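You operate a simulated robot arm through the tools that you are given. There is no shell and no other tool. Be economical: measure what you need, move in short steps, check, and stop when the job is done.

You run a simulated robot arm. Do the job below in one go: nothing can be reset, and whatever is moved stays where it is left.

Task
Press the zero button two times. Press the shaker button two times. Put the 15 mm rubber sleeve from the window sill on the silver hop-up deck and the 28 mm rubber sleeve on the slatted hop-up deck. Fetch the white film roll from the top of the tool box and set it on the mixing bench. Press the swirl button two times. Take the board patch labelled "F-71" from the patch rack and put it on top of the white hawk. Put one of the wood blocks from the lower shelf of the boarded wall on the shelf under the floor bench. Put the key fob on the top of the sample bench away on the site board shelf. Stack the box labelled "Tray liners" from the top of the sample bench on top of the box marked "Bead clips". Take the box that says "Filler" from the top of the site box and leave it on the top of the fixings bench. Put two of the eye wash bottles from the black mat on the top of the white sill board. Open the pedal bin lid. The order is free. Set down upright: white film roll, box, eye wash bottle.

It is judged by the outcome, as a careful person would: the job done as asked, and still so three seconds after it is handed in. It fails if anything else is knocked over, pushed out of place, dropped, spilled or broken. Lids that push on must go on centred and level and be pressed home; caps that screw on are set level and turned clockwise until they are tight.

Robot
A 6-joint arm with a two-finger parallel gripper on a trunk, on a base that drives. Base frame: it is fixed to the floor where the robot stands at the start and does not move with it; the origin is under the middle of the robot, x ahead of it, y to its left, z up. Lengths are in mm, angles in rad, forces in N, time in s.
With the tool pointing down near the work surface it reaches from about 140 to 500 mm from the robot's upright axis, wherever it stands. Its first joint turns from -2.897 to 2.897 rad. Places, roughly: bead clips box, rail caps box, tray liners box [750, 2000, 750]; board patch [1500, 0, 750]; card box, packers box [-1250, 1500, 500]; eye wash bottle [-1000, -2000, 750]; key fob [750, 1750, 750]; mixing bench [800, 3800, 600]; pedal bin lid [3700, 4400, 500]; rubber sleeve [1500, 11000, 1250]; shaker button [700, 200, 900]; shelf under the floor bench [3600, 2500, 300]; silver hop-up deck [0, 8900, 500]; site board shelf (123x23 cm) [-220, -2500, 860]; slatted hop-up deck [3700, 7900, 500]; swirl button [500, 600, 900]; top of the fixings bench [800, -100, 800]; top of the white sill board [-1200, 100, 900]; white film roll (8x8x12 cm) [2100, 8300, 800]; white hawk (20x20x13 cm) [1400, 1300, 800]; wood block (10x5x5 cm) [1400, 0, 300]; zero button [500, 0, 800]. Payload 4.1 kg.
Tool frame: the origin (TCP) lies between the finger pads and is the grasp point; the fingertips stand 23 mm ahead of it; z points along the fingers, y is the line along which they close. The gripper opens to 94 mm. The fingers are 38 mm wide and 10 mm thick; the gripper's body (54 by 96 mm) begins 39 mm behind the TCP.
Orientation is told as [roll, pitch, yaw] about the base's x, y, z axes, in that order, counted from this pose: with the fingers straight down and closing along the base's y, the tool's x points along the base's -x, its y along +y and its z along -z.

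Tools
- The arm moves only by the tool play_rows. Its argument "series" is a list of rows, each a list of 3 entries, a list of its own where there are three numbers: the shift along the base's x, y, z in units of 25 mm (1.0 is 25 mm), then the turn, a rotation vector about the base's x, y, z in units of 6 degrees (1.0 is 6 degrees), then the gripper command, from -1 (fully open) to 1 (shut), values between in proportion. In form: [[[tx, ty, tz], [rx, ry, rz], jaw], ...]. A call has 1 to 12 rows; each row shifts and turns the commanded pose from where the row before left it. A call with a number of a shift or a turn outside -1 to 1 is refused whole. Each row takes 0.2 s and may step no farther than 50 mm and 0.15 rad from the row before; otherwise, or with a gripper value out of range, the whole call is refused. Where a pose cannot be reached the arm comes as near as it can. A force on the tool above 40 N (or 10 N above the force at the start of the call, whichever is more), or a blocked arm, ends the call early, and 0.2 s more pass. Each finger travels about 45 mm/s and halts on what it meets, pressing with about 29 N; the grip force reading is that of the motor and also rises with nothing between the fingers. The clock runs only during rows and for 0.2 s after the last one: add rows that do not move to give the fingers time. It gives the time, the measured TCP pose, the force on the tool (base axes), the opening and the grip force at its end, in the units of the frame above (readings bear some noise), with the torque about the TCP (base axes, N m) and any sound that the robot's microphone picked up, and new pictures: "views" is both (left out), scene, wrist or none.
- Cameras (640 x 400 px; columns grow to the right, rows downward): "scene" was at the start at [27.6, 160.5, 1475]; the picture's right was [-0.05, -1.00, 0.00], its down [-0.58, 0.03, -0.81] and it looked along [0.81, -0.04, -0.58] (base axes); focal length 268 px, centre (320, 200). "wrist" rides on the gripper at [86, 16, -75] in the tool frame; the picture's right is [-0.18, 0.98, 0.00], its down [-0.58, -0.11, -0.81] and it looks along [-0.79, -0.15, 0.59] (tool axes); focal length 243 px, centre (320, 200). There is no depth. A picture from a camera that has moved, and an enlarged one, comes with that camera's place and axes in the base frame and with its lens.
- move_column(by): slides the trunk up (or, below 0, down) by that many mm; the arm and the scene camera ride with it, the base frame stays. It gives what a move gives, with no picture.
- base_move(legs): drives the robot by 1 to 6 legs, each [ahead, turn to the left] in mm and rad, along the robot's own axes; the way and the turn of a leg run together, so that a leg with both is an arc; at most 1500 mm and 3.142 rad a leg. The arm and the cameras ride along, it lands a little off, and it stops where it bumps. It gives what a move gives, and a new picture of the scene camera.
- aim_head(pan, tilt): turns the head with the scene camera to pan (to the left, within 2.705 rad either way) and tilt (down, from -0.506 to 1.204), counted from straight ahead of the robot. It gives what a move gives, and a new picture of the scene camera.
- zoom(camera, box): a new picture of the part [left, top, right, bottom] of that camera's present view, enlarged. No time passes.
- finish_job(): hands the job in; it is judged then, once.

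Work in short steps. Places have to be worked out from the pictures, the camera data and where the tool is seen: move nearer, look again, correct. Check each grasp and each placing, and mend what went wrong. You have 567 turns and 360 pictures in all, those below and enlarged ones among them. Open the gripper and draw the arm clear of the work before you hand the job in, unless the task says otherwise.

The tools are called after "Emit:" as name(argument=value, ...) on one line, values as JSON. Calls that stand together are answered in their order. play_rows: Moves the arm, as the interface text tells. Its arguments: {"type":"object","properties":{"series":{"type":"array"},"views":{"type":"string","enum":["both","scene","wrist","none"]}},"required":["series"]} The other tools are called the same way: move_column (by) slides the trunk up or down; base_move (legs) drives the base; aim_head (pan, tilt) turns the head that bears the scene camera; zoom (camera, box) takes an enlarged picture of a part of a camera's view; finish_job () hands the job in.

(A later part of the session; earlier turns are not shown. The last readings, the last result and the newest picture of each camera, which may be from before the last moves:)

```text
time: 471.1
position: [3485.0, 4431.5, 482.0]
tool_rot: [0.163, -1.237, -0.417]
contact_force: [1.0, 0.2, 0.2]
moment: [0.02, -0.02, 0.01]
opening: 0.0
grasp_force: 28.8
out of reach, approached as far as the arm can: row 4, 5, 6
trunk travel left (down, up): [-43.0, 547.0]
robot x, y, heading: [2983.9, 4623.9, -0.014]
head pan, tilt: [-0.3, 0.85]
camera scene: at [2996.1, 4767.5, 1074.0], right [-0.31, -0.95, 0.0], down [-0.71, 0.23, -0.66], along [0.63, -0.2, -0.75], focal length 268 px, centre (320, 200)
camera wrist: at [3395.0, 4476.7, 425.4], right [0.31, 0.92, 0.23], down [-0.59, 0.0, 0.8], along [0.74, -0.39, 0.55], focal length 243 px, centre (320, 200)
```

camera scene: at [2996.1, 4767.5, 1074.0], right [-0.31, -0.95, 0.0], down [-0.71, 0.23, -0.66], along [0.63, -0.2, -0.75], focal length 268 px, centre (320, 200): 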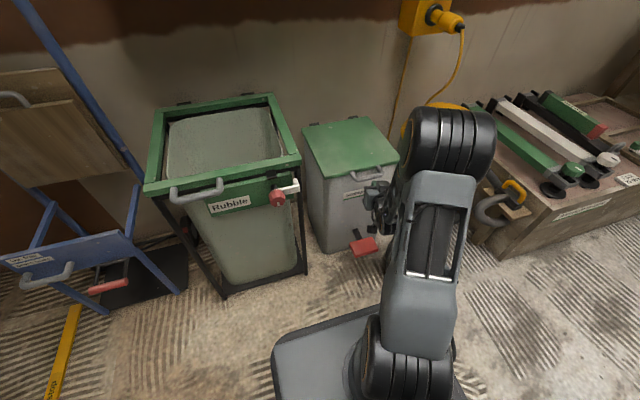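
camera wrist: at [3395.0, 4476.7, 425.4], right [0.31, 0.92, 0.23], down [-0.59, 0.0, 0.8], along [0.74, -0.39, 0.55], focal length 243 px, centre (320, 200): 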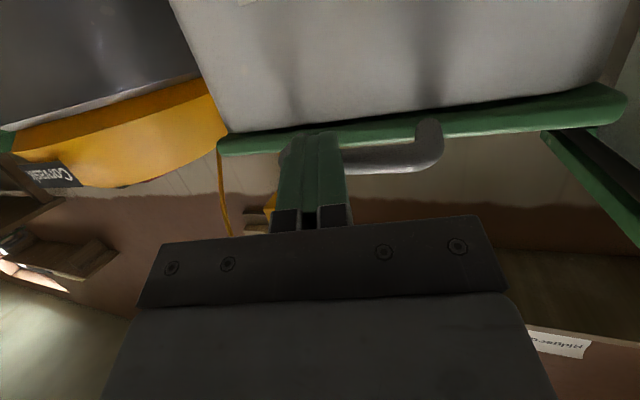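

The bar is at z≈500, y 4385–4480. Lower the trunk 35 mm, push forward under the bar, then check.

Emit:
move_column(by=-35)

Emit:
play_rows(series=[[[0.6, 0, 0], [0, 0, 0], 1], [[0.6, 0, 0], [0, 0, 0], 1], [[0.4, 0, 0], [0, 0, 0], 1]], views="both")

Emit:
zoom(camera="scene", box=[290, 100, 450, 220])

```text
time: 471.9
position: [3485.6, 4432.0, 447.2]
tool_rot: [0.162, -1.235, -0.418]
contact_force: [-1.3, -0.3, 1.1]
moment: [-0.01, 0.02, -0.01]
opening: 0.3
grasp_force: 29.0
trunk travel left (down, up): [-8.0, 582.0]
robot x, y, heading: [2980.9, 4622.4, -0.012]
head pan, tilt: [-0.3, 0.85]
```

```text
time: 472.7
position: [3522.2, 4422.4, 446.9]
tool_rot: [0.169, -1.233, -0.417]
contact_force: [-0.3, -0.4, 0.5]
moment: [0.0, -0.03, -0.02]
opening: 0.0
grasp_force: 28.7
out of reach, approached as far as the arm can: row 2
trunk travel left (down, up): [-8.0, 582.0]
robot x, y, heading: [2976.9, 4629.0, -0.012]
head pan, tilt: [-0.3, 0.85]
camera scene: at [2996.2, 4767.5, 1039.0], right [-0.31, -0.95, 0.0], down [-0.71, 0.23, -0.66], along [0.63, -0.2, -0.75], focal length 268 px, centre (320, 200)
camera wrist: at [3431.5, 4466.7, 391.0], right [0.31, 0.92, 0.23], down [-0.59, 0.0, 0.81], along [0.75, -0.38, 0.55], focal length 243 px, centre (320, 200)
```

scene: 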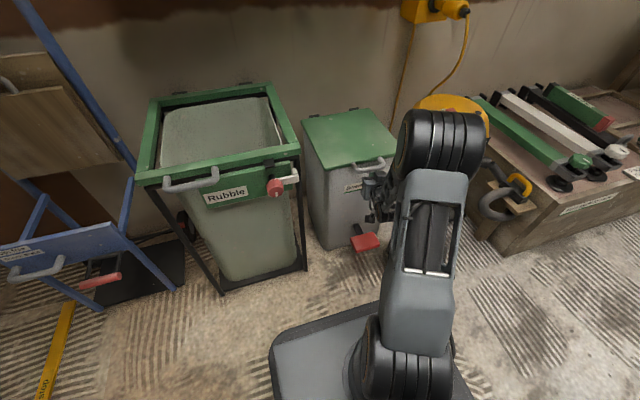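
wrist: 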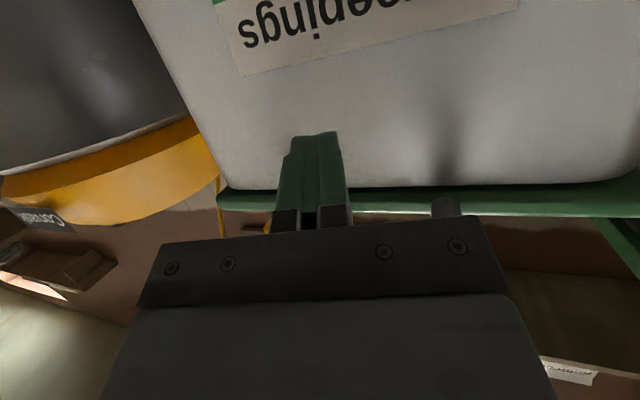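

```text
3.33 times, centred on (370, 160) of scene
camera zoom: at [2996.2, 4767.5, 1039.0], right [-0.31, -0.95, 0.0], down [-0.71, 0.23, -0.66], along [0.63, -0.2, -0.75], focal length 895 px, centre (153, 333)
```

zoom: 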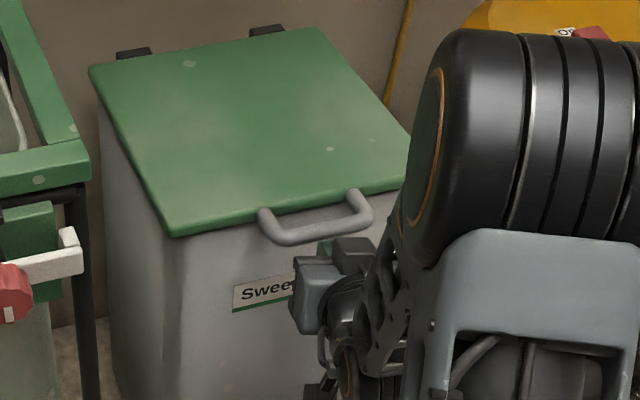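

The fingertip is under the bar. I lift upward and watch the force.

Emit:
play_rows(series=[[[0.1, 0, 0.8], [0, 0, 0], 1], [[0.1, 0, 0.8], [0, 0, 0], 1], [[0, 0, 0.6], [0, 0, 0], 1], [[0, 0, 0.6], [0, 0, 0], 1]], views="scene")

```text
time: 473.7
position: [3528.0, 4425.9, 516.6]
tool_rot: [0.16, -1.233, -0.417]
contact_force: [-0.3, -0.2, -0.6]
moment: [-0.03, -0.02, 0.02]
opening: 0.0
grasp_force: 28.9
trunk travel left (down, up): [-8.0, 582.0]
robot x, y, heading: [2978.4, 4627.8, -0.015]
head pan, tilt: [-0.3, 0.85]
camera scene: at [2996.3, 4767.4, 1039.0], right [-0.31, -0.95, 0.0], down [-0.71, 0.23, -0.66], along [0.63, -0.2, -0.75], focal length 268 px, centre (320, 200)
```

scene: 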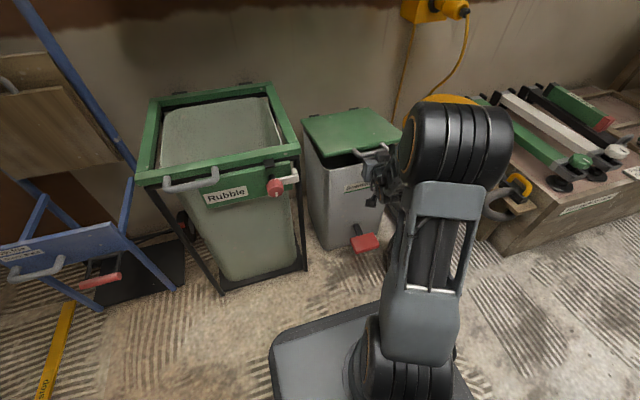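

The lid is lifting easily. I continue along the arc, up and forward.

Emit:
play_rows(series=[[[0.2, 0, 1], [0, 0, 0], 1], [[0.27, 0, 1], [0, 0, 0], 1], [[0.35, 0, 1], [0, 0, 0], 1], [[0.5, 0, 0.9], [0, 0, 0], 1], [[0.55, 0, 0.9], [0, 0, 0], 1], [[0.6, 0, 0.9], [0, 0, 0], 1]], views="scene")

```text
time: 475.1
position: [3588.5, 4424.3, 660.8]
tool_rot: [0.161, -1.235, -0.418]
contact_force: [-0.3, 0.1, -1.1]
moment: [0.03, 0.0, 0.0]
opening: 0.0
grasp_force: 28.5
trunk travel left (down, up): [-8.0, 582.0]
robot x, y, heading: [2982.8, 4626.2, -0.012]
head pan, tilt: [-0.3, 0.85]
camera scene: at [2996.2, 4767.4, 1039.0], right [-0.31, -0.95, 0.0], down [-0.71, 0.23, -0.66], along [0.63, -0.2, -0.75], focal length 268 px, centre (320, 200)
```

scene: 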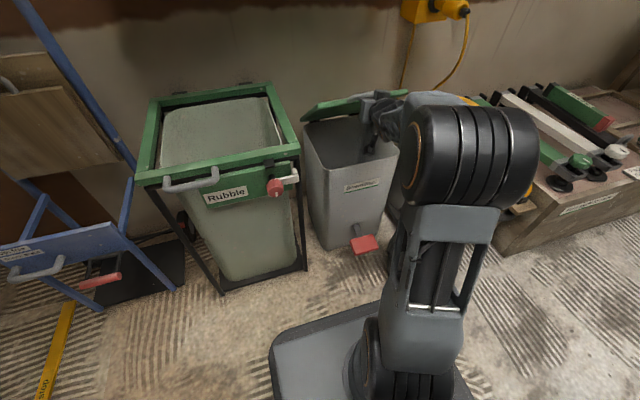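

The lid is ~45° open. Raise a bit more, then drive the base forward 110 mm to push it past upright.

Emit:
play_rows(series=[[[0.5, 0, 0.8], [0, 0, 0], 1], [[0.5, 0, 0.7], [0, 0, 0], 1]], views="none")

Emit:
base_move(legs=[[90, 0]])

```text
time: 475.7
position: [3615.2, 4424.8, 699.2]
tool_rot: [0.161, -1.235, -0.418]
contact_force: [-0.7, -0.7, 0.3]
moment: [-0.02, -0.03, -0.01]
opening: 0.0
grasp_force: 29.0
trunk travel left (down, up): [-8.0, 582.0]
robot x, y, heading: [2979.2, 4627.8, -0.011]
head pan, tilt: [-0.3, 0.85]
```

```text
time: 476.6
position: [3649.3, 4425.1, 714.1]
tool_rot: [0.183, -1.268, -0.433]
contact_force: [-6.0, 1.7, 7.2]
moment: [0.02, -0.19, 0.07]
opening: 0.1
grasp_force: 28.8
trunk travel left (down, up): [-8.0, 582.0]
robot x, y, heading: [3018.1, 4627.1, -0.016]
head pan, tilt: [-0.3, 0.85]
stopped in leg 1: the force on the tool passed its limit at 52 N (the readings are from after the stop); the commanded pose is now the measured one
camera scene: at [3029.5, 4767.3, 1038.8], right [-0.31, -0.95, 0.0], down [-0.71, 0.23, -0.66], along [0.63, -0.2, -0.75], focal length 268 px, centre (320, 200)
```

scene: 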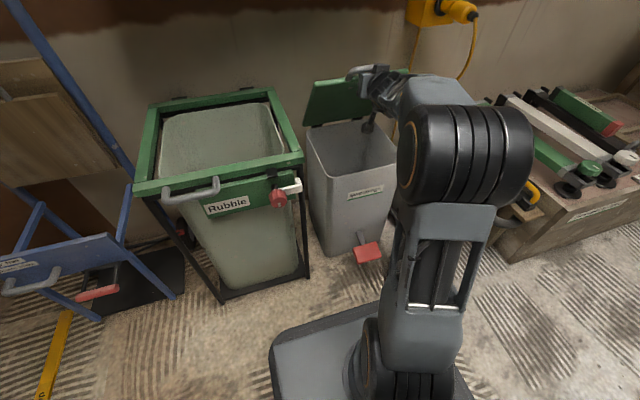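

Emit:
zoom(camera="scene", box=[280, 50, 440, 170])

```text
3.33 times, centred on (360, 110) of scene
camera zoom: at [3029.5, 4767.3, 1038.8], right [-0.31, -0.95, 0.0], down [-0.71, 0.23, -0.66], along [0.63, -0.2, -0.75], focal length 895 px, centre (187, 500)
```

zoom: 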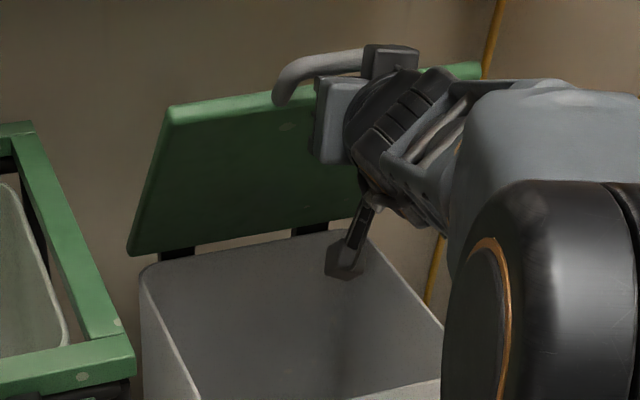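

The lid is ~70–75° open. I push a little further forward gently.

Emit:
play_rows(series=[[[0.15, 0, 0.1], [0, 0, 0], 1], [[0.15, 0, 0.1], [0, 0, 0], 1], [[0.15, 0, 0.1], [0, 0, 0], 1], [[0.15, 0, 0.1], [0, 0, 0], 1], [[0.15, 0, 0.1], [0, 0, 0], 1]], views="none")

Emit:
zoom(camera="scene", box=[280, 50, 440, 170])

```text
time: 477.8
position: [3667.9, 4422.9, 727.2]
tool_rot: [0.177, -1.263, -0.431]
contact_force: [-8.4, 1.6, 12.2]
moment: [0.05, -0.25, 0.09]
opening: 0.2
grasp_force: 28.9
trunk travel left (down, up): [-8.0, 582.0]
robot x, y, heading: [3011.2, 4626.5, -0.012]
head pan, tilt: [-0.3, 0.85]
```

```text
3.33 times, centred on (360, 110) of scene
camera zoom: at [3029.2, 4767.4, 1039.0], right [-0.31, -0.95, 0.0], down [-0.71, 0.23, -0.66], along [0.63, -0.2, -0.75], focal length 895 px, centre (187, 500)
```

zoom: 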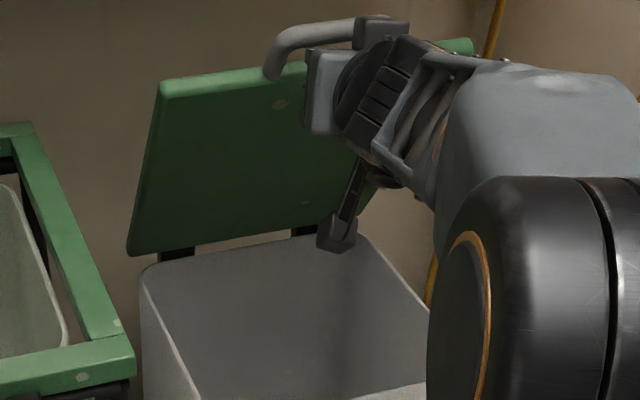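

It opens further under modest force. Continue pushing.

Emit:
play_rows(series=[[[0.25, 0, 0.08], [0, 0, 0], 1], [[0.25, 0, 0.08], [0, 0, 0], 1], [[0.25, 0, 0.05], [0, 0, 0], 1], [[0.25, 0, 0.05], [0, 0, 0], 1], [[0.25, 0, 0.05], [0, 0, 0], 1]], views="none")

Emit:
zoom(camera="scene", box=[280, 50, 440, 170])

```text
time: 479.0
position: [3698.9, 4424.3, 729.3]
tool_rot: [0.179, -1.26, -0.432]
contact_force: [-0.5, -0.1, -0.2]
moment: [0.0, -0.01, -0.01]
opening: 0.0
grasp_force: 29.6
trunk travel left (down, up): [-8.0, 582.0]
robot x, y, heading: [3015.4, 4624.8, -0.011]
head pan, tilt: [-0.3, 0.85]
```

```text
3.33 times, centred on (360, 110) of scene
camera zoom: at [3030.6, 4767.0, 1038.9], right [-0.31, -0.95, 0.0], down [-0.71, 0.23, -0.66], along [0.63, -0.2, -0.75], focal length 895 px, centre (187, 500)
```

zoom: 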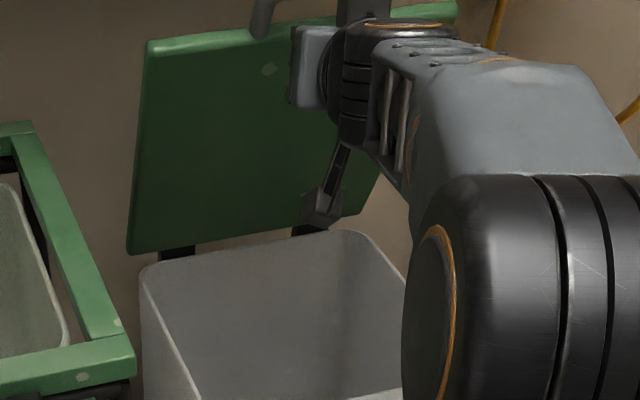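

Force vanished: the lid has gone over and stays back. I withdraw straight back and check.

Emit:
play_rows(series=[[[-0.5, 0, -0.2], [0, 0, 0], 1], [[-0.6, 0, -0.2], [0, 0, 0], 1], [[-0.8, 0, 0], [0, 0, 0], 1], [[-0.8, 0, 0], [0, 0, 0], 1], [[-0.8, 0, 0], [0, 0, 0], 1], [[-0.8, 0, 0], [0, 0, 0], 1]], views="none")

Emit:
zoom(camera="scene", box=[240, 0, 500, 180])

```text
time: 480.4
position: [3592.0, 4423.5, 721.9]
tool_rot: [0.178, -1.261, -0.432]
contact_force: [-0.2, 0.8, 0.9]
moment: [-0.03, -0.03, -0.01]
opening: 0.1
grasp_force: 29.4
trunk travel left (down, up): [-8.0, 582.0]
robot x, y, heading: [3013.6, 4624.7, -0.013]
head pan, tilt: [-0.3, 0.85]
```

```text
2.22 times, centred on (370, 90) of scene
camera zoom: at [3030.6, 4767.0, 1039.0], right [-0.31, -0.95, 0.0], down [-0.71, 0.23, -0.66], along [0.63, -0.2, -0.75], focal length 596 px, centre (209, 444)
```

zoom: 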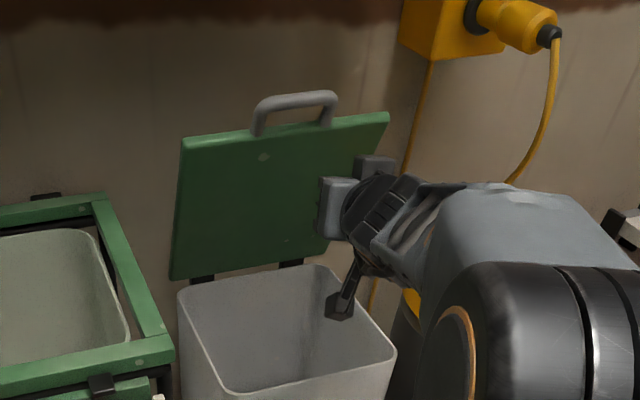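

The pedal bin lid is open and stays. Now I back away, tuck the arm, and head toward the far end (y≈8000–11000).

Emit:
base_move(legs=[[-350, 0]])

Emit:
play_rows(series=[[[-0.5, 0.5, 0.8], [0.4, 0.9, 0], -1], [[-0.5, 0.5, 0.8], [0.4, 0.9, 0], -1], [[-0.5, 0.5, 0.8], [0.4, 0.9, 0], -1], [[-0.5, 0.5, 0.8], [0.4, 0.9, 0], -1], [[-0.5, 0.5, 0], [0.4, 0.9, 0], -1], [[-0.5, 0.5, 0], [0.4, 0.9, 0], -1], [[-0.5, 0.5, 0], [0.4, 0.9, 0], -1], [[-0.5, 0.5, 0], [0.4, 0.9, 0], -1], [[-0.5, 0.5, 0], [0.4, 0.9, 0], -1], [[-0.5, 0.5, 0], [0.4, 0.9, 0], -1], [[0, 0, 0], [0.4, 0.9, 0], -1], [[0, 0, 0], [0.4, 0.9, 0], -1]], views="none")

Emit:
move_column(by=300)

Emit:
base_move(legs=[[0, 1.585], [400, 0], [0, 0]])

Emit:
aim_head(pan=0.0, tilt=0.3)

```text
time: 482.7
position: [3247.2, 4426.4, 721.6]
tool_rot: [0.179, -1.261, -0.436]
contact_force: [0.2, 0.4, 0.3]
moment: [-0.01, 0.01, -0.04]
opening: 0.0
grasp_force: 28.8
trunk travel left (down, up): [-8.0, 582.0]
robot x, y, heading: [2668.0, 4636.5, -0.019]
head pan, tilt: [-0.3, 0.85]
camera scene: at [2685.5, 4772.3, 1039.0], right [-0.31, -0.95, 0.0], down [-0.71, 0.23, -0.66], along [0.63, -0.21, -0.75], focal length 268 px, centre (320, 200)
```

scene: 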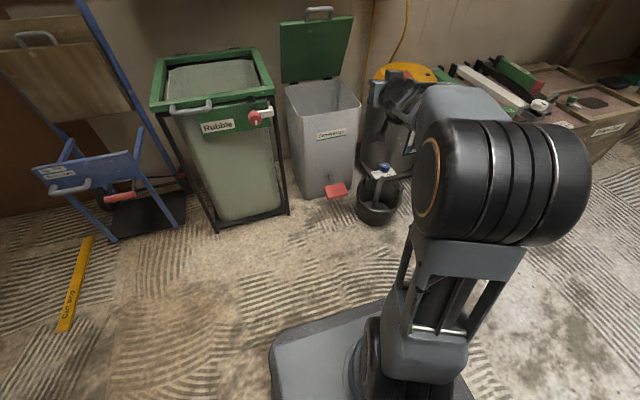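

```text
time: 485.3
position: [3120.7, 4551.0, 800.9]
tool_rot: [0.159, -0.022, -0.424]
contact_force: [0.0, 1.3, 0.3]
moment: [0.0, -0.02, 0.03]
opening: 93.9
grasp_force: 0.0
trunk travel left (down, up): [-8.0, 582.0]
robot x, y, heading: [2667.8, 4628.4, -0.024]
head pan, tilt: [-0.3, 0.85]
```

```text
time: 488.3
position: [3121.6, 4550.0, 1100.2]
tool_rot: [0.162, -0.025, -0.424]
contact_force: [0.3, 0.1, -0.5]
moment: [-0.01, 0.03, -0.03]
opening: 93.9
grasp_force: 0.1
trunk travel left (down, up): [-308.0, 282.0]
robot x, y, heading: [2666.7, 4631.1, -0.014]
head pan, tilt: [-0.3, 0.85]
```

```text
time: 495.0
position: [2724.9, 5486.7, 1101.3]
tool_rot: [0.163, -0.025, 1.183]
contact_force: [0.2, 0.3, 0.3]
moment: [-0.01, 0.01, 0.02]
opening: 94.0
grasp_force: 0.1
trunk travel left (down, up): [-308.0, 282.0]
robot x, y, heading: [2661.8, 5031.3, 1.592]
head pan, tilt: [-0.3, 0.85]
camera scene: at [2517.5, 5040.3, 1339.0], right [0.96, -0.28, 0.0], down [-0.21, -0.72, -0.66], along [0.18, 0.63, -0.75], focal length 268 px, centre (320, 200)
```

scene: 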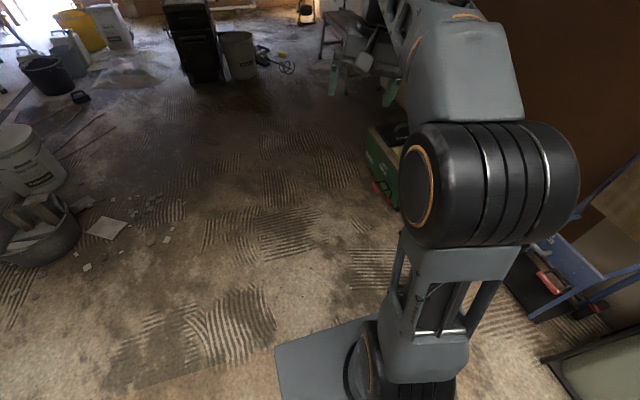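

```text
time: 495.9
position: [2724.4, 5485.0, 1102.4]
tool_rot: [0.163, -0.024, 1.181]
contact_force: [0.4, 0.4, 0.4]
moment: [0.03, 0.02, 0.02]
opening: 94.0
grasp_force: 0.1
trunk travel left (down, up): [-308.0, 282.0]
robot x, y, heading: [2662.9, 5030.3, 1.591]
head pan, tilt: [0.0, 0.3]
camera scene: at [2494.1, 5058.6, 1387.3], right [1.0, 0.02, 0.0], down [0.01, -0.3, -0.95], along [-0.02, 0.95, -0.3], focal length 268 px, centre (320, 200)
```

scene: 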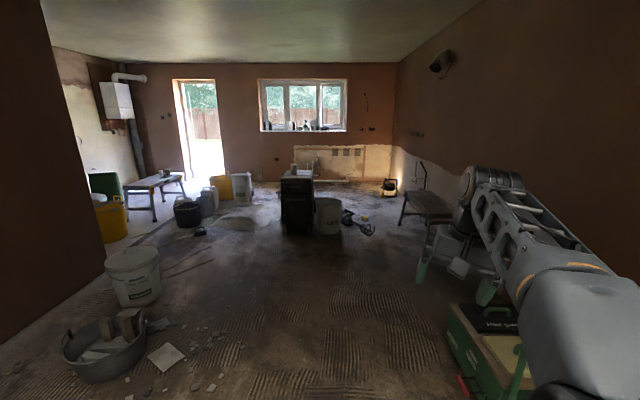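

Emit:
zoom(camera="scene", box=[80, 70, 460, 310])

```text
1.67 times, centred on (270, 190) of scene
camera zoom: at [2494.1, 5058.6, 1387.3], right [1.0, 0.02, 0.0], down [0.01, -0.3, -0.95], along [-0.02, 0.95, -0.3], focal length 447 px, centre (403, 217)
```

zoom: 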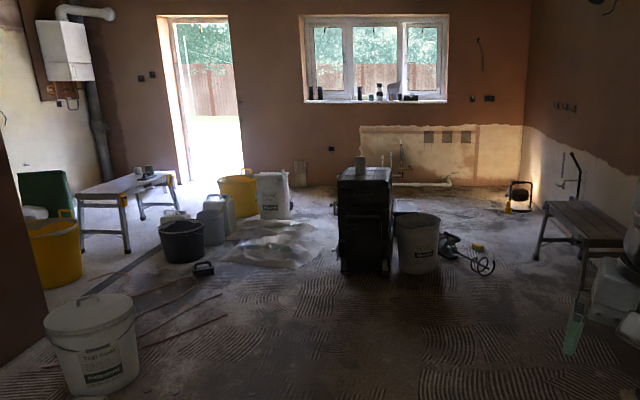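

I drive forward to look at the passage near the tool box more closely.

Emit:
base_move(legs=[[0, 0.45], [1500, 0], [300, 0], [0, -0.47]])

Emit:
aim_head(pan=0.1, tilt=0.4)

```text
time: 507.7
position: [1944.4, 7106.1, 1102.0]
tool_rot: [0.164, -0.024, 1.158]
contact_force: [-0.1, -0.3, 0.5]
moment: [-0.04, 0.0, -0.05]
opening: 94.1
grasp_force: 0.0
trunk travel left (down, up): [-308.0, 282.0]
robot x, y, heading: [1866.2, 6650.2, 1.565]
head pan, tilt: [0.0, 0.3]
camera scene: at [1701.5, 6685.0, 1387.4], right [1.0, -0.01, 0.0], down [0.0, -0.3, -0.96], along [0.01, 0.96, -0.3], focal length 268 px, centre (320, 200)
```

scene: 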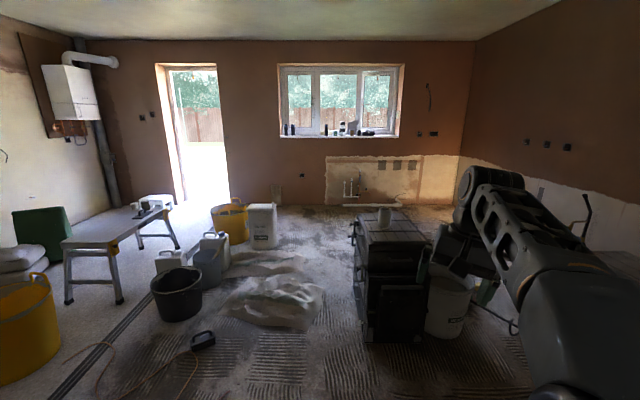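

```text
time: 508.3
position: [1943.7, 7105.5, 1101.1]
tool_rot: [0.164, -0.024, 1.156]
contact_force: [0.2, -0.2, 0.2]
moment: [-0.01, 0.02, 0.0]
opening: 94.0
grasp_force: 0.0
trunk travel left (down, up): [-308.0, 282.0]
robot x, y, heading: [1866.9, 6652.0, 1.561]
head pan, tilt: [0.099, 0.4]
camera scene: at [1692.3, 6683.9, 1378.2], right [1.0, 0.09, 0.0], down [0.04, -0.39, -0.92], along [-0.08, 0.92, -0.39], focal length 268 px, centre (320, 200)
```

scene: 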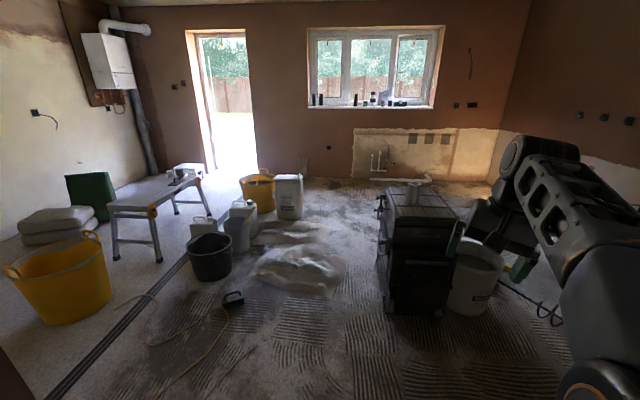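

Emit:
zoom(camera="scene", box=[180, 160, 480, 340])

Emit:
aim_head(pan=-0.8, tilt=0.4)

```text
2.13 times, centred on (330, 250) of scene
camera zoom: at [1692.3, 6683.9, 1378.2], right [1.0, 0.09, 0.0], down [0.04, -0.39, -0.92], along [-0.08, 0.92, -0.39], focal length 573 px, centre (299, 93)
```

zoom: 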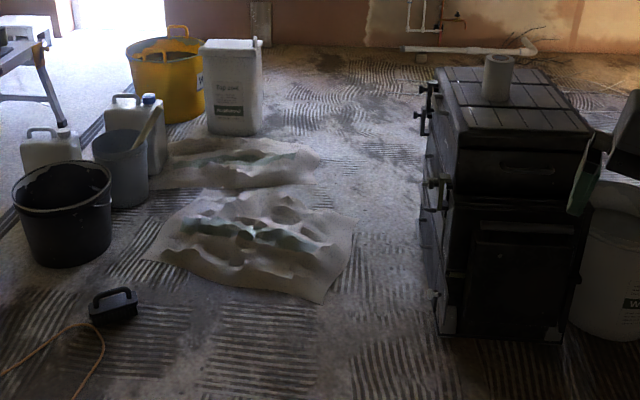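

```text
time: 509.5
position: [1944.1, 7105.7, 1102.4]
tool_rot: [0.163, -0.024, 1.158]
contact_force: [0.5, 0.1, -0.1]
moment: [-0.01, -0.02, -0.02]
opening: 94.0
grasp_force: 0.0
trunk travel left (down, up): [-308.0, 282.0]
robot x, y, heading: [1867.7, 6652.0, 1.565]
head pan, tilt: [-0.799, 0.4]
camera scene: at [1767.6, 6655.8, 1378.1], right [0.69, -0.72, 0.0], down [-0.28, -0.27, -0.92], along [0.66, 0.64, -0.39], focal length 268 px, centre (320, 200)
```

scene: 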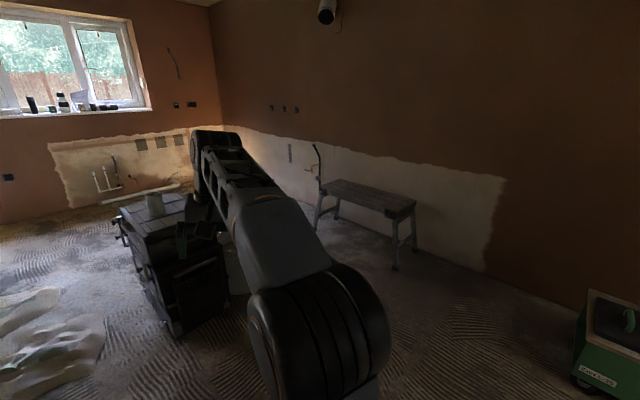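

The left passage looks too tight because of crumpled sheets. I check the right-hand passage between the floor tools and the slatted deck.

Emit:
base_move(legs=[[0, -1.35], [1380, 0], [0, 1.35]])

Emit:
aim_head(pan=0.15, tilt=0.6)

```text
time: 523.1
position: [3284.2, 7408.9, 1100.8]
tool_rot: [0.163, -0.025, 1.169]
contact_force: [-0.2, -0.3, -0.9]
moment: [0.0, 0.04, -0.01]
opening: 94.1
grasp_force: 0.0
trunk travel left (down, up): [-308.0, 282.0]
robot x, y, heading: [3218.0, 6951.3, 1.578]
head pan, tilt: [-0.799, 0.4]
camera scene: at [3114.9, 6957.4, 1378.1], right [0.7, -0.71, 0.0], down [-0.28, -0.27, -0.92], along [0.66, 0.65, -0.39], focal length 268 px, centre (320, 200)
```

scene: 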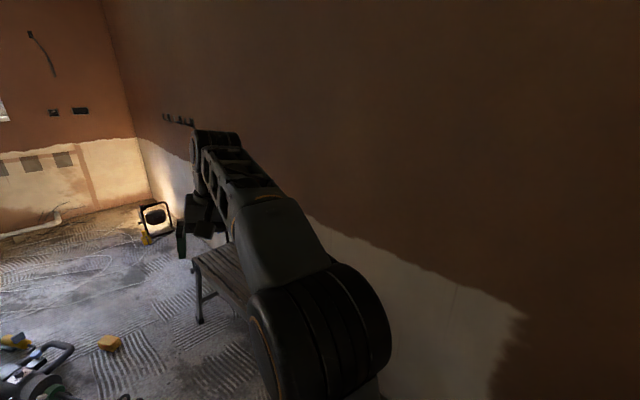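

```text
time: 524.3
position: [3285.7, 7409.4, 1102.1]
tool_rot: [0.163, -0.025, 1.171]
contact_force: [-0.7, 0.5, -1.4]
moment: [0.01, -0.01, -0.01]
opening: 94.0
grasp_force: 0.0
trunk travel left (down, up): [-308.0, 282.0]
robot x, y, heading: [3213.9, 6955.5, 1.575]
head pan, tilt: [0.15, 0.6]
camera scene: at [3035.2, 6979.8, 1359.9], right [0.99, 0.15, 0.0], down [0.09, -0.56, -0.83], along [-0.13, 0.82, -0.56], focal length 268 px, centre (320, 200)
```

scene: 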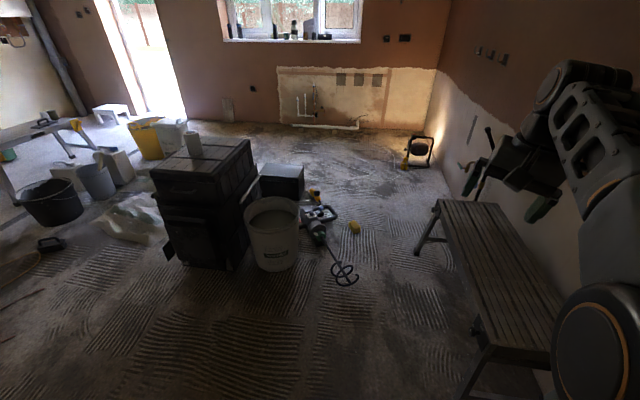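

The right lane is ~440 mm wide. I measure my own base by looking straight down at it.

Emit:
aim_head(pan=0.7, tilt=1.2)

Emit:
aim_head(pan=-0.9, tilt=1.2)

```text
time: 525.3
position: [3284.8, 7409.1, 1101.6]
tool_rot: [0.164, -0.023, 1.169]
contact_force: [0.8, -0.6, -0.4]
moment: [-0.01, -0.01, 0.01]
opening: 93.9
grasp_force: 0.1
trunk travel left (down, up): [-308.0, 282.0]
robot x, y, heading: [3215.6, 6954.2, 1.575]
head pan, tilt: [0.7, 1.201]
camera scene: at [3012.6, 6935.1, 1315.4], right [0.76, 0.65, 0.0], down [0.6, -0.71, -0.36], along [-0.23, 0.28, -0.93], focal length 268 px, centre (320, 200)
```

scene: 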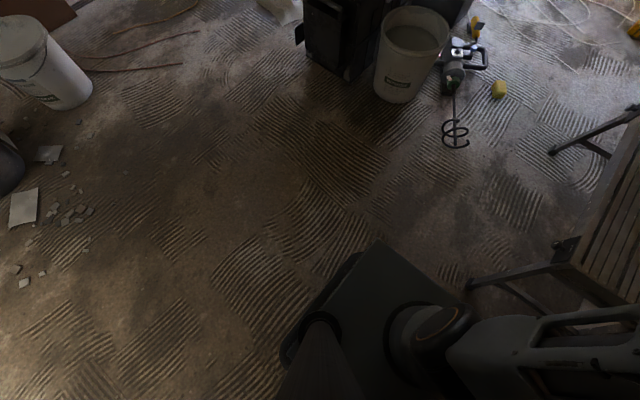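

```text
time: 527.0
position: [3285.6, 7409.6, 1101.2]
tool_rot: [0.163, -0.025, 1.169]
contact_force: [-0.8, 0.8, -0.8]
moment: [0.01, 0.02, 0.0]
opening: 93.8
grasp_force: 0.1
trunk travel left (down, up): [-308.0, 282.0]
robot x, y, heading: [3213.9, 6952.7, 1.577]
head pan, tilt: [-0.901, 1.201]
camera scene: at [3092.4, 6927.4, 1315.3], right [0.63, -0.78, 0.0], down [-0.73, -0.58, -0.36], along [0.28, 0.23, -0.93], focal length 268 px, centre (320, 200)
```

scene: 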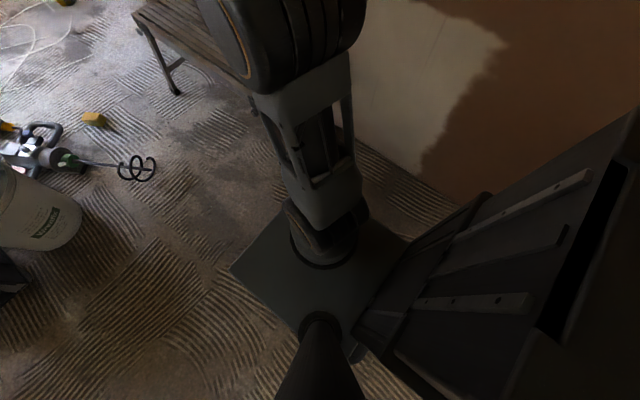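

My base is ~480–500 mm wide, so neither lane is free except over the crumpled sheet. I go and look at that sheet up close.

Emit:
base_move(legs=[[0, 1.25], [1480, 0], [0, -1.25]])

Emit:
aim_head(pan=0.1, tilt=0.8)

```text
time: 540.5
position: [1861.4, 7864.5, 1102.2]
tool_rot: [0.161, -0.024, 1.188]
contact_force: [0.3, 0.0, 0.1]
moment: [0.0, 0.02, 0.02]
opening: 94.0
grasp_force: 0.1
trunk travel left (down, up): [-308.0, 282.0]
robot x, y, heading: [1794.9, 7406.7, 1.591]
head pan, tilt: [-0.901, 1.201]
camera scene: at [1677.4, 7379.1, 1315.3], right [0.64, -0.77, 0.0], down [-0.72, -0.6, -0.36], along [0.28, 0.23, -0.93], focal length 268 px, centre (320, 200)
```

scene: 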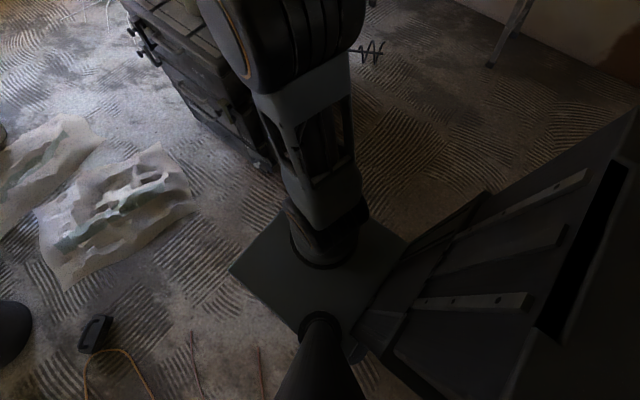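

```text
time: 541.8
position: [1861.4, 7864.4, 1102.1]
tool_rot: [0.163, -0.026, 1.189]
contact_force: [0.1, -0.1, 0.0]
moment: [0.0, 0.02, -0.04]
opening: 94.0
grasp_force: 0.0
trunk travel left (down, up): [-308.0, 282.0]
robot x, y, heading: [1801.8, 7408.9, 1.593]
head pan, tilt: [0.099, 0.799]
camera scene: at [1624.5, 7423.4, 1343.0], right [0.99, 0.12, 0.0], down [0.09, -0.71, -0.7], along [-0.08, 0.69, -0.72], focal length 268 px, centre (320, 200)
```

scene: 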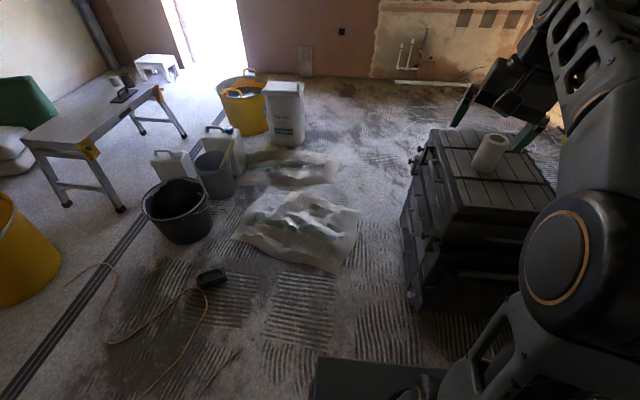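

The sheet looks thin, like the other floor coverings. I try passing slowly at x≈1715, stopping if blocked.

Emit:
base_move(legs=[[0, 0.25], [325, 0], [0, -0.272], [250, 0]])

Emit:
aim_head(pan=0.2, tilt=1.1)

```text
time: 545.9
position: [1778.8, 8173.8, 1101.7]
tool_rot: [0.16, -0.024, 1.179]
contact_force: [0.1, -0.4, 0.0]
moment: [0.01, 0.02, 0.02]
opening: 94.0
grasp_force: 0.1
trunk travel left (down, up): [-308.0, 282.0]
robot x, y, heading: [1712.3, 7720.5, 1.582]
head pan, tilt: [0.099, 0.799]
stopped in leg 3: the robot was blocked; the commanded pose is now the measured one
camera scene: at [1537.5, 7735.4, 1343.0], right [0.99, 0.11, 0.0], down [0.08, -0.71, -0.7], along [-0.08, 0.69, -0.72], focal length 268 px, centre (320, 200)
```

scene: 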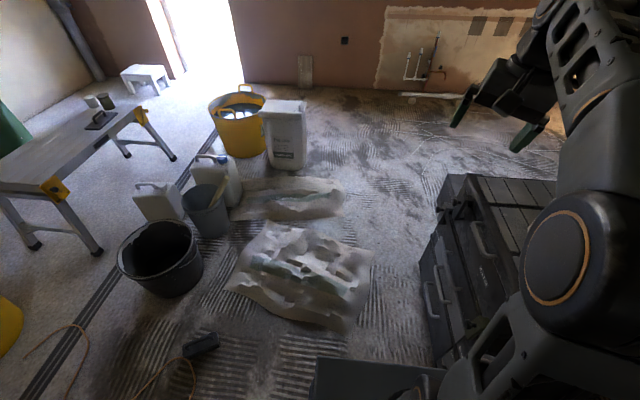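

```text
time: 546.7
position: [1779.9, 8173.7, 1102.5]
tool_rot: [0.161, -0.024, 1.178]
contact_force: [0.2, -0.1, -0.2]
moment: [0.01, -0.02, 0.0]
opening: 94.2
grasp_force: 0.1
trunk travel left (down, up): [-308.0, 282.0]
robot x, y, heading: [1714.3, 7721.5, 1.583]
head pan, tilt: [0.201, 1.1]
camera scene: at [1533.1, 7717.2, 1321.3], right [0.98, 0.21, 0.0], down [0.19, -0.87, -0.45], along [-0.1, 0.44, -0.89], focal length 268 px, centre (320, 200)
```

scene: 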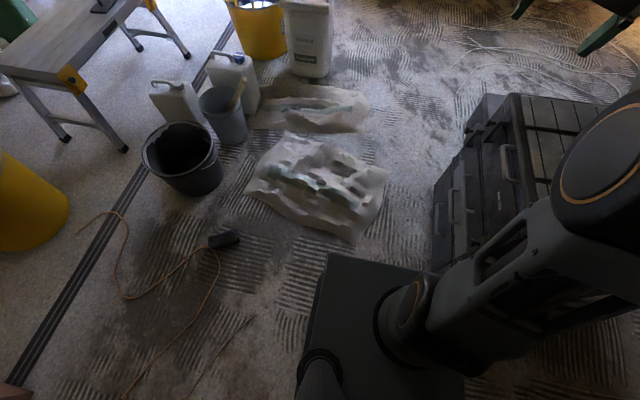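

Blocked near the tool box corner. I back up, shift ~130 mm left and try straight ahead slowly.

Emit:
base_move(legs=[[-250, 0], [0, 0.5], [270, 0], [0, -0.511], [200, 0]])

Emit:
aim_head(pan=0.2, tilt=1.0)

```text
time: 554.1
position: [1643.8, 8359.6, 1101.2]
tool_rot: [0.162, -0.024, 1.179]
contact_force: [0.2, -0.9, 0.1]
moment: [0.0, -0.01, -0.02]
opening: 93.7
grasp_force: 0.0
trunk travel left (down, up): [-308.0, 282.0]
robot x, y, heading: [1577.3, 7902.3, 1.589]
head pan, tilt: [0.201, 1.1]
camera scene: at [1399.9, 7900.8, 1321.3], right [0.98, 0.21, 0.0], down [0.19, -0.87, -0.45], along [-0.1, 0.44, -0.89], focal length 268 px, centre (320, 200)
```

scene: 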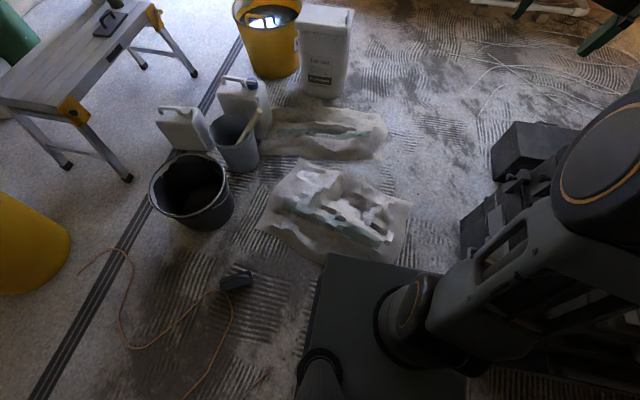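

```text
time: 554.8
position: [1645.3, 8358.7, 1101.7]
tool_rot: [0.16, -0.024, 1.181]
contact_force: [0.0, 0.0, 0.2]
moment: [0.02, 0.02, -0.02]
opening: 94.1
grasp_force: 0.0
trunk travel left (down, up): [-308.0, 282.0]
robot x, y, heading: [1579.7, 7901.4, 1.585]
head pan, tilt: [0.201, 1.0]
camera scene: at [1398.5, 7907.2, 1327.9], right [0.98, 0.21, 0.0], down [0.18, -0.82, -0.54], along [-0.11, 0.53, -0.84], focal length 268 px, centre (320, 200)
```

scene: 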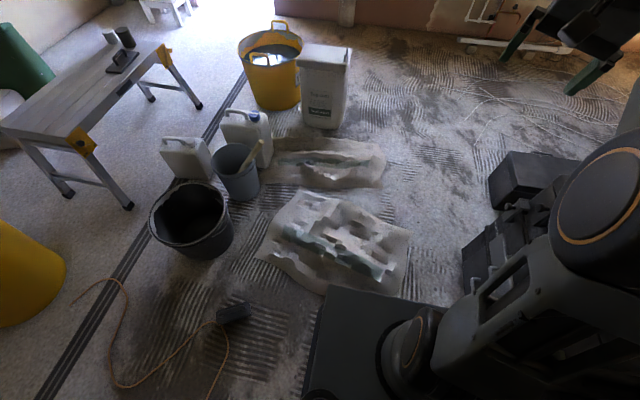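

Emit:
base_move(legs=[[200, 0]])

```text
time: 556.4
position: [1644.0, 8556.6, 1101.4]
tool_rot: [0.161, -0.022, 1.179]
contact_force: [0.5, 0.7, 0.3]
moment: [0.01, 0.01, 0.01]
opening: 94.0
grasp_force: 0.0
trunk travel left (down, up): [-308.0, 282.0]
robot x, y, heading: [1573.3, 8103.7, 1.584]
head pan, tilt: [0.201, 1.0]
camera scene: at [1396.1, 8106.2, 1327.9], right [0.98, 0.21, 0.0], down [0.18, -0.82, -0.54], along [-0.11, 0.53, -0.84], focal length 268 px, centre (320, 200)
```

scene: 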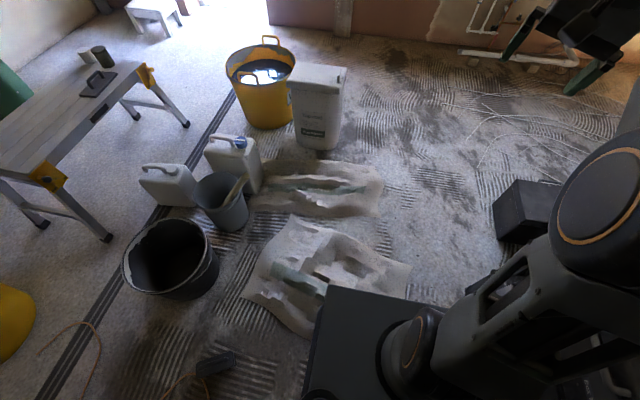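

The sheet is passable and undisturbed. I continue north to y≈10250 and look at the window sill.

Emit:
base_move(legs=[[1400, 0], [700, 0]])

Emit:
move_column(by=250)

Emit:
aim_head(pan=0.1, tilt=0.5)

```text
time: 566.6
position: [1617.6, 10626.1, 1102.0]
tool_rot: [0.16, -0.024, 1.181]
contact_force: [-0.6, -0.5, -0.4]
moment: [-0.01, 0.0, 0.02]
opening: 93.9
grasp_force: 0.0
trunk travel left (down, up): [-308.0, 282.0]
robot x, y, heading: [1551.2, 10170.1, 1.587]
head pan, tilt: [0.201, 1.0]
camera scene: at [1371.4, 10175.5, 1327.9], right [0.98, 0.21, 0.0], down [0.18, -0.82, -0.54], along [-0.12, 0.53, -0.84], focal length 268 px, centre (320, 200)
```

scene: 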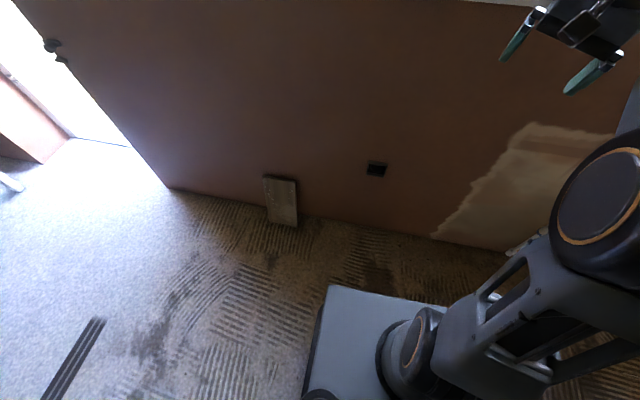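

```text
time: 569.2
position: [1617.7, 10626.8, 1352.2]
tool_rot: [0.159, -0.023, 1.182]
contact_force: [0.5, -0.7, -0.1]
moment: [0.03, 0.03, -0.01]
opening: 94.1
grasp_force: 0.1
trunk travel left (down, up): [-558.0, 32.0]
robot x, y, heading: [1551.6, 10172.4, 1.585]
head pan, tilt: [0.201, 1.0]
```

```text
time: 570.1
position: [1616.7, 10627.9, 1352.7]
tool_rot: [0.16, -0.024, 1.18]
contact_force: [0.5, -0.1, 0.1]
moment: [-0.01, 0.03, 0.03]
opening: 94.0
grasp_force: 0.1
trunk travel left (down, up): [-558.0, 32.0]
robot x, y, heading: [1551.7, 10170.3, 1.586]
head pan, tilt: [0.099, 0.499]
camera scene: at [1375.9, 10197.9, 1618.9], right [0.99, 0.11, 0.0], down [0.05, -0.48, -0.88], along [-0.1, 0.87, -0.48], focal length 268 px, centre (320, 200)
```

scene: 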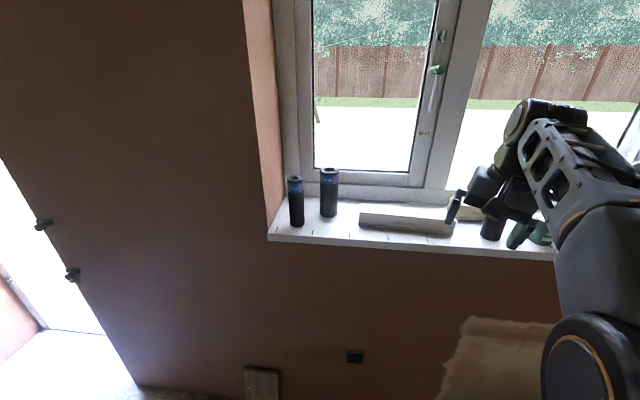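

Emit:
zoom(camera="scene", box=[260, 150, 380, 260])

Emit:
zoom(camera="wrist", box=[0, 0, 640, 400])

```text
3.64 times, centred on (320, 205) of scene
camera zoom: at [1375.9, 10197.9, 1618.9], right [0.99, 0.11, 0.0], down [0.05, -0.48, -0.88], along [-0.1, 0.87, -0.48], focal length 976 px, centre (320, 182)
```

zoom: 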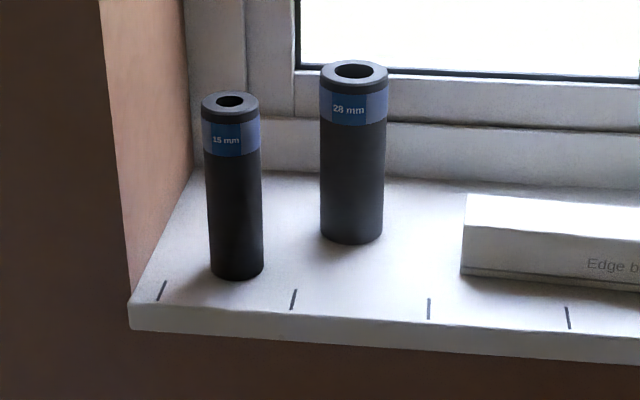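

```text
1.00 times, centred on (320, 200) of wrist (not enlarged: the box is as wide or as high as the picture)
camera zoom: at [1580.1, 10547.3, 1426.1], right [-0.83, 0.54, 0.16], down [0.43, 0.43, 0.79], along [0.35, 0.73, -0.59], focal length 243 px, centre (320, 200)
```

zoom: 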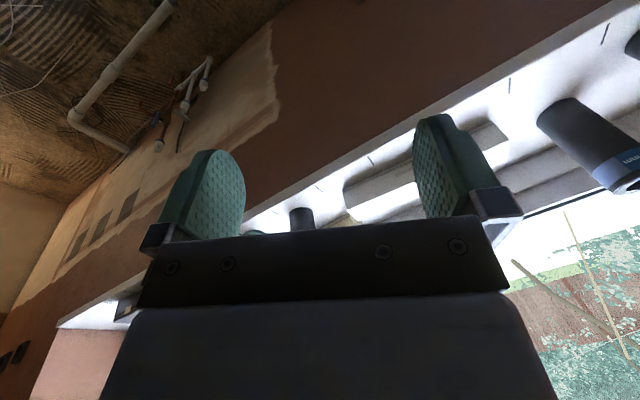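

Both the 15 mm and 28 mm sleeves stand at the sill's left. I straighten the tool and take a second view from a lower trunk height to triangulate.

Emit:
play_rows(series=[[[-0.5, -0.5, 0], [0, -0.75, 1], -1], [[-0.5, -0.5, 0], [0, -0.75, 1], -1], [[-0.5, -0.5, 0], [0, 0, 1], -1], [[-0.5, -0.5, 0], [0, 0, 0.85], -1]], views="none")

Emit:
move_column(by=-150)

Emit:
zoom(camera="scene", box=[250, 80, 390, 200])

```text
time: 571.1
position: [1566.0, 10577.9, 1350.2]
tool_rot: [0.012, -0.068, 1.592]
contact_force: [-0.1, 0.6, 0.4]
moment: [0.0, -0.01, 0.01]
opening: 94.0
grasp_force: 0.0
trunk travel left (down, up): [-558.0, 32.0]
robot x, y, heading: [1553.0, 10170.9, 1.586]
head pan, tilt: [0.099, 0.499]
```

```text
time: 572.9
position: [1566.1, 10577.6, 1200.3]
tool_rot: [0.012, -0.067, 1.592]
contact_force: [-0.3, -0.2, 0.6]
moment: [0.02, 0.0, 0.01]
opening: 93.9
grasp_force: 0.1
trunk travel left (down, up): [-408.0, 182.0]
robot x, y, heading: [1550.5, 10171.4, 1.587]
head pan, tilt: [0.099, 0.499]
```

```text
3.33 times, centred on (320, 140) of scene
camera zoom: at [1375.9, 10197.9, 1469.0], right [0.99, 0.11, 0.0], down [0.05, -0.48, -0.88], along [-0.1, 0.87, -0.48], focal length 895 px, centre (320, 400)
```

zoom: 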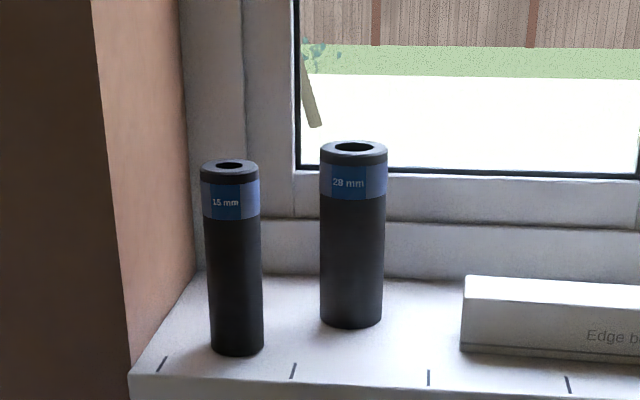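

Sleeves: 15 mm at ≈[1215,10940] (top 1278, ø46), 28 mm at ≈[1313,11013] (top 1284, ø57); sill z≈1117. I raise the trunk and move in.

Emit:
move_column(by=175)

Emit:
base_move(legs=[[0, 0.75], [350, 0], [0, -0.766]])

Emit:
play_rows(series=[[[-0.6, 0, 0], [0, 0, 0], -1], [[-0.6, 0, 0], [0, 0, 0], -1], [[-0.6, 0, 0], [0, 0, 0], -1]], views="wrist")

```text
time: 574.9
position: [1567.1, 10577.5, 1375.3]
tool_rot: [0.012, -0.068, 1.594]
contact_force: [-0.1, 1.0, 0.2]
moment: [0.03, -0.02, 0.02]
opening: 93.9
grasp_force: 0.0
trunk travel left (down, up): [-583.0, 7.0]
robot x, y, heading: [1552.4, 10170.5, 1.588]
head pan, tilt: [0.099, 0.499]
```

```text
time: 581.1
position: [1328.5, 10829.9, 1375.8]
tool_rot: [0.011, -0.069, 1.585]
contact_force: [0.2, -1.4, 0.4]
moment: [-0.03, 0.01, -0.01]
opening: 93.9
grasp_force: 0.0
trunk travel left (down, up): [-583.0, 7.0]
robot x, y, heading: [1311.5, 10427.2, 1.578]
head pan, tilt: [0.099, 0.499]
camera scene: at [1135.9, 10451.5, 1644.0], right [0.99, 0.11, 0.0], down [0.05, -0.48, -0.88], along [-0.09, 0.87, -0.48], focal length 268 px, centre (320, 200)
```

scene: 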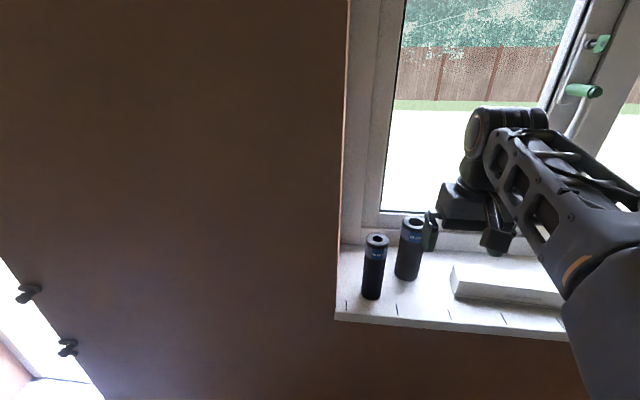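

```text
time: 581.9
position: [1284.0, 10831.0, 1376.5]
tool_rot: [0.011, -0.067, 1.585]
contact_force: [-0.1, 0.9, -0.3]
moment: [-0.01, -0.01, 0.01]
opening: 93.9
grasp_force: 0.0
trunk travel left (down, up): [-583.0, 7.0]
robot x, y, heading: [1312.8, 10425.3, 1.574]
head pan, tilt: [0.099, 0.499]
camera wrist: at [1269.9, 10739.2, 1444.6], right [-0.99, 0.17, 0.02], down [0.11, 0.53, 0.84], along [0.13, 0.83, -0.54], focal length 243 px, centre (320, 200)
```

wrist: 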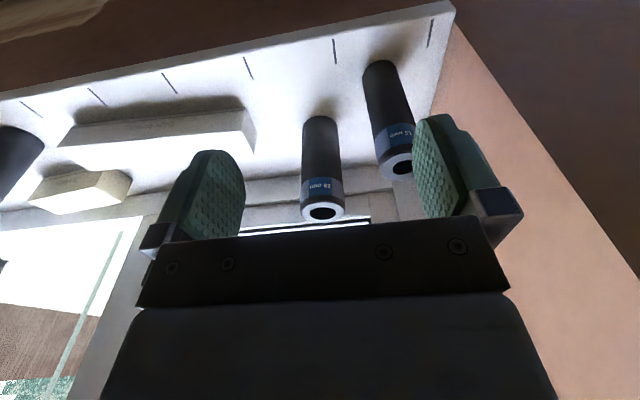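

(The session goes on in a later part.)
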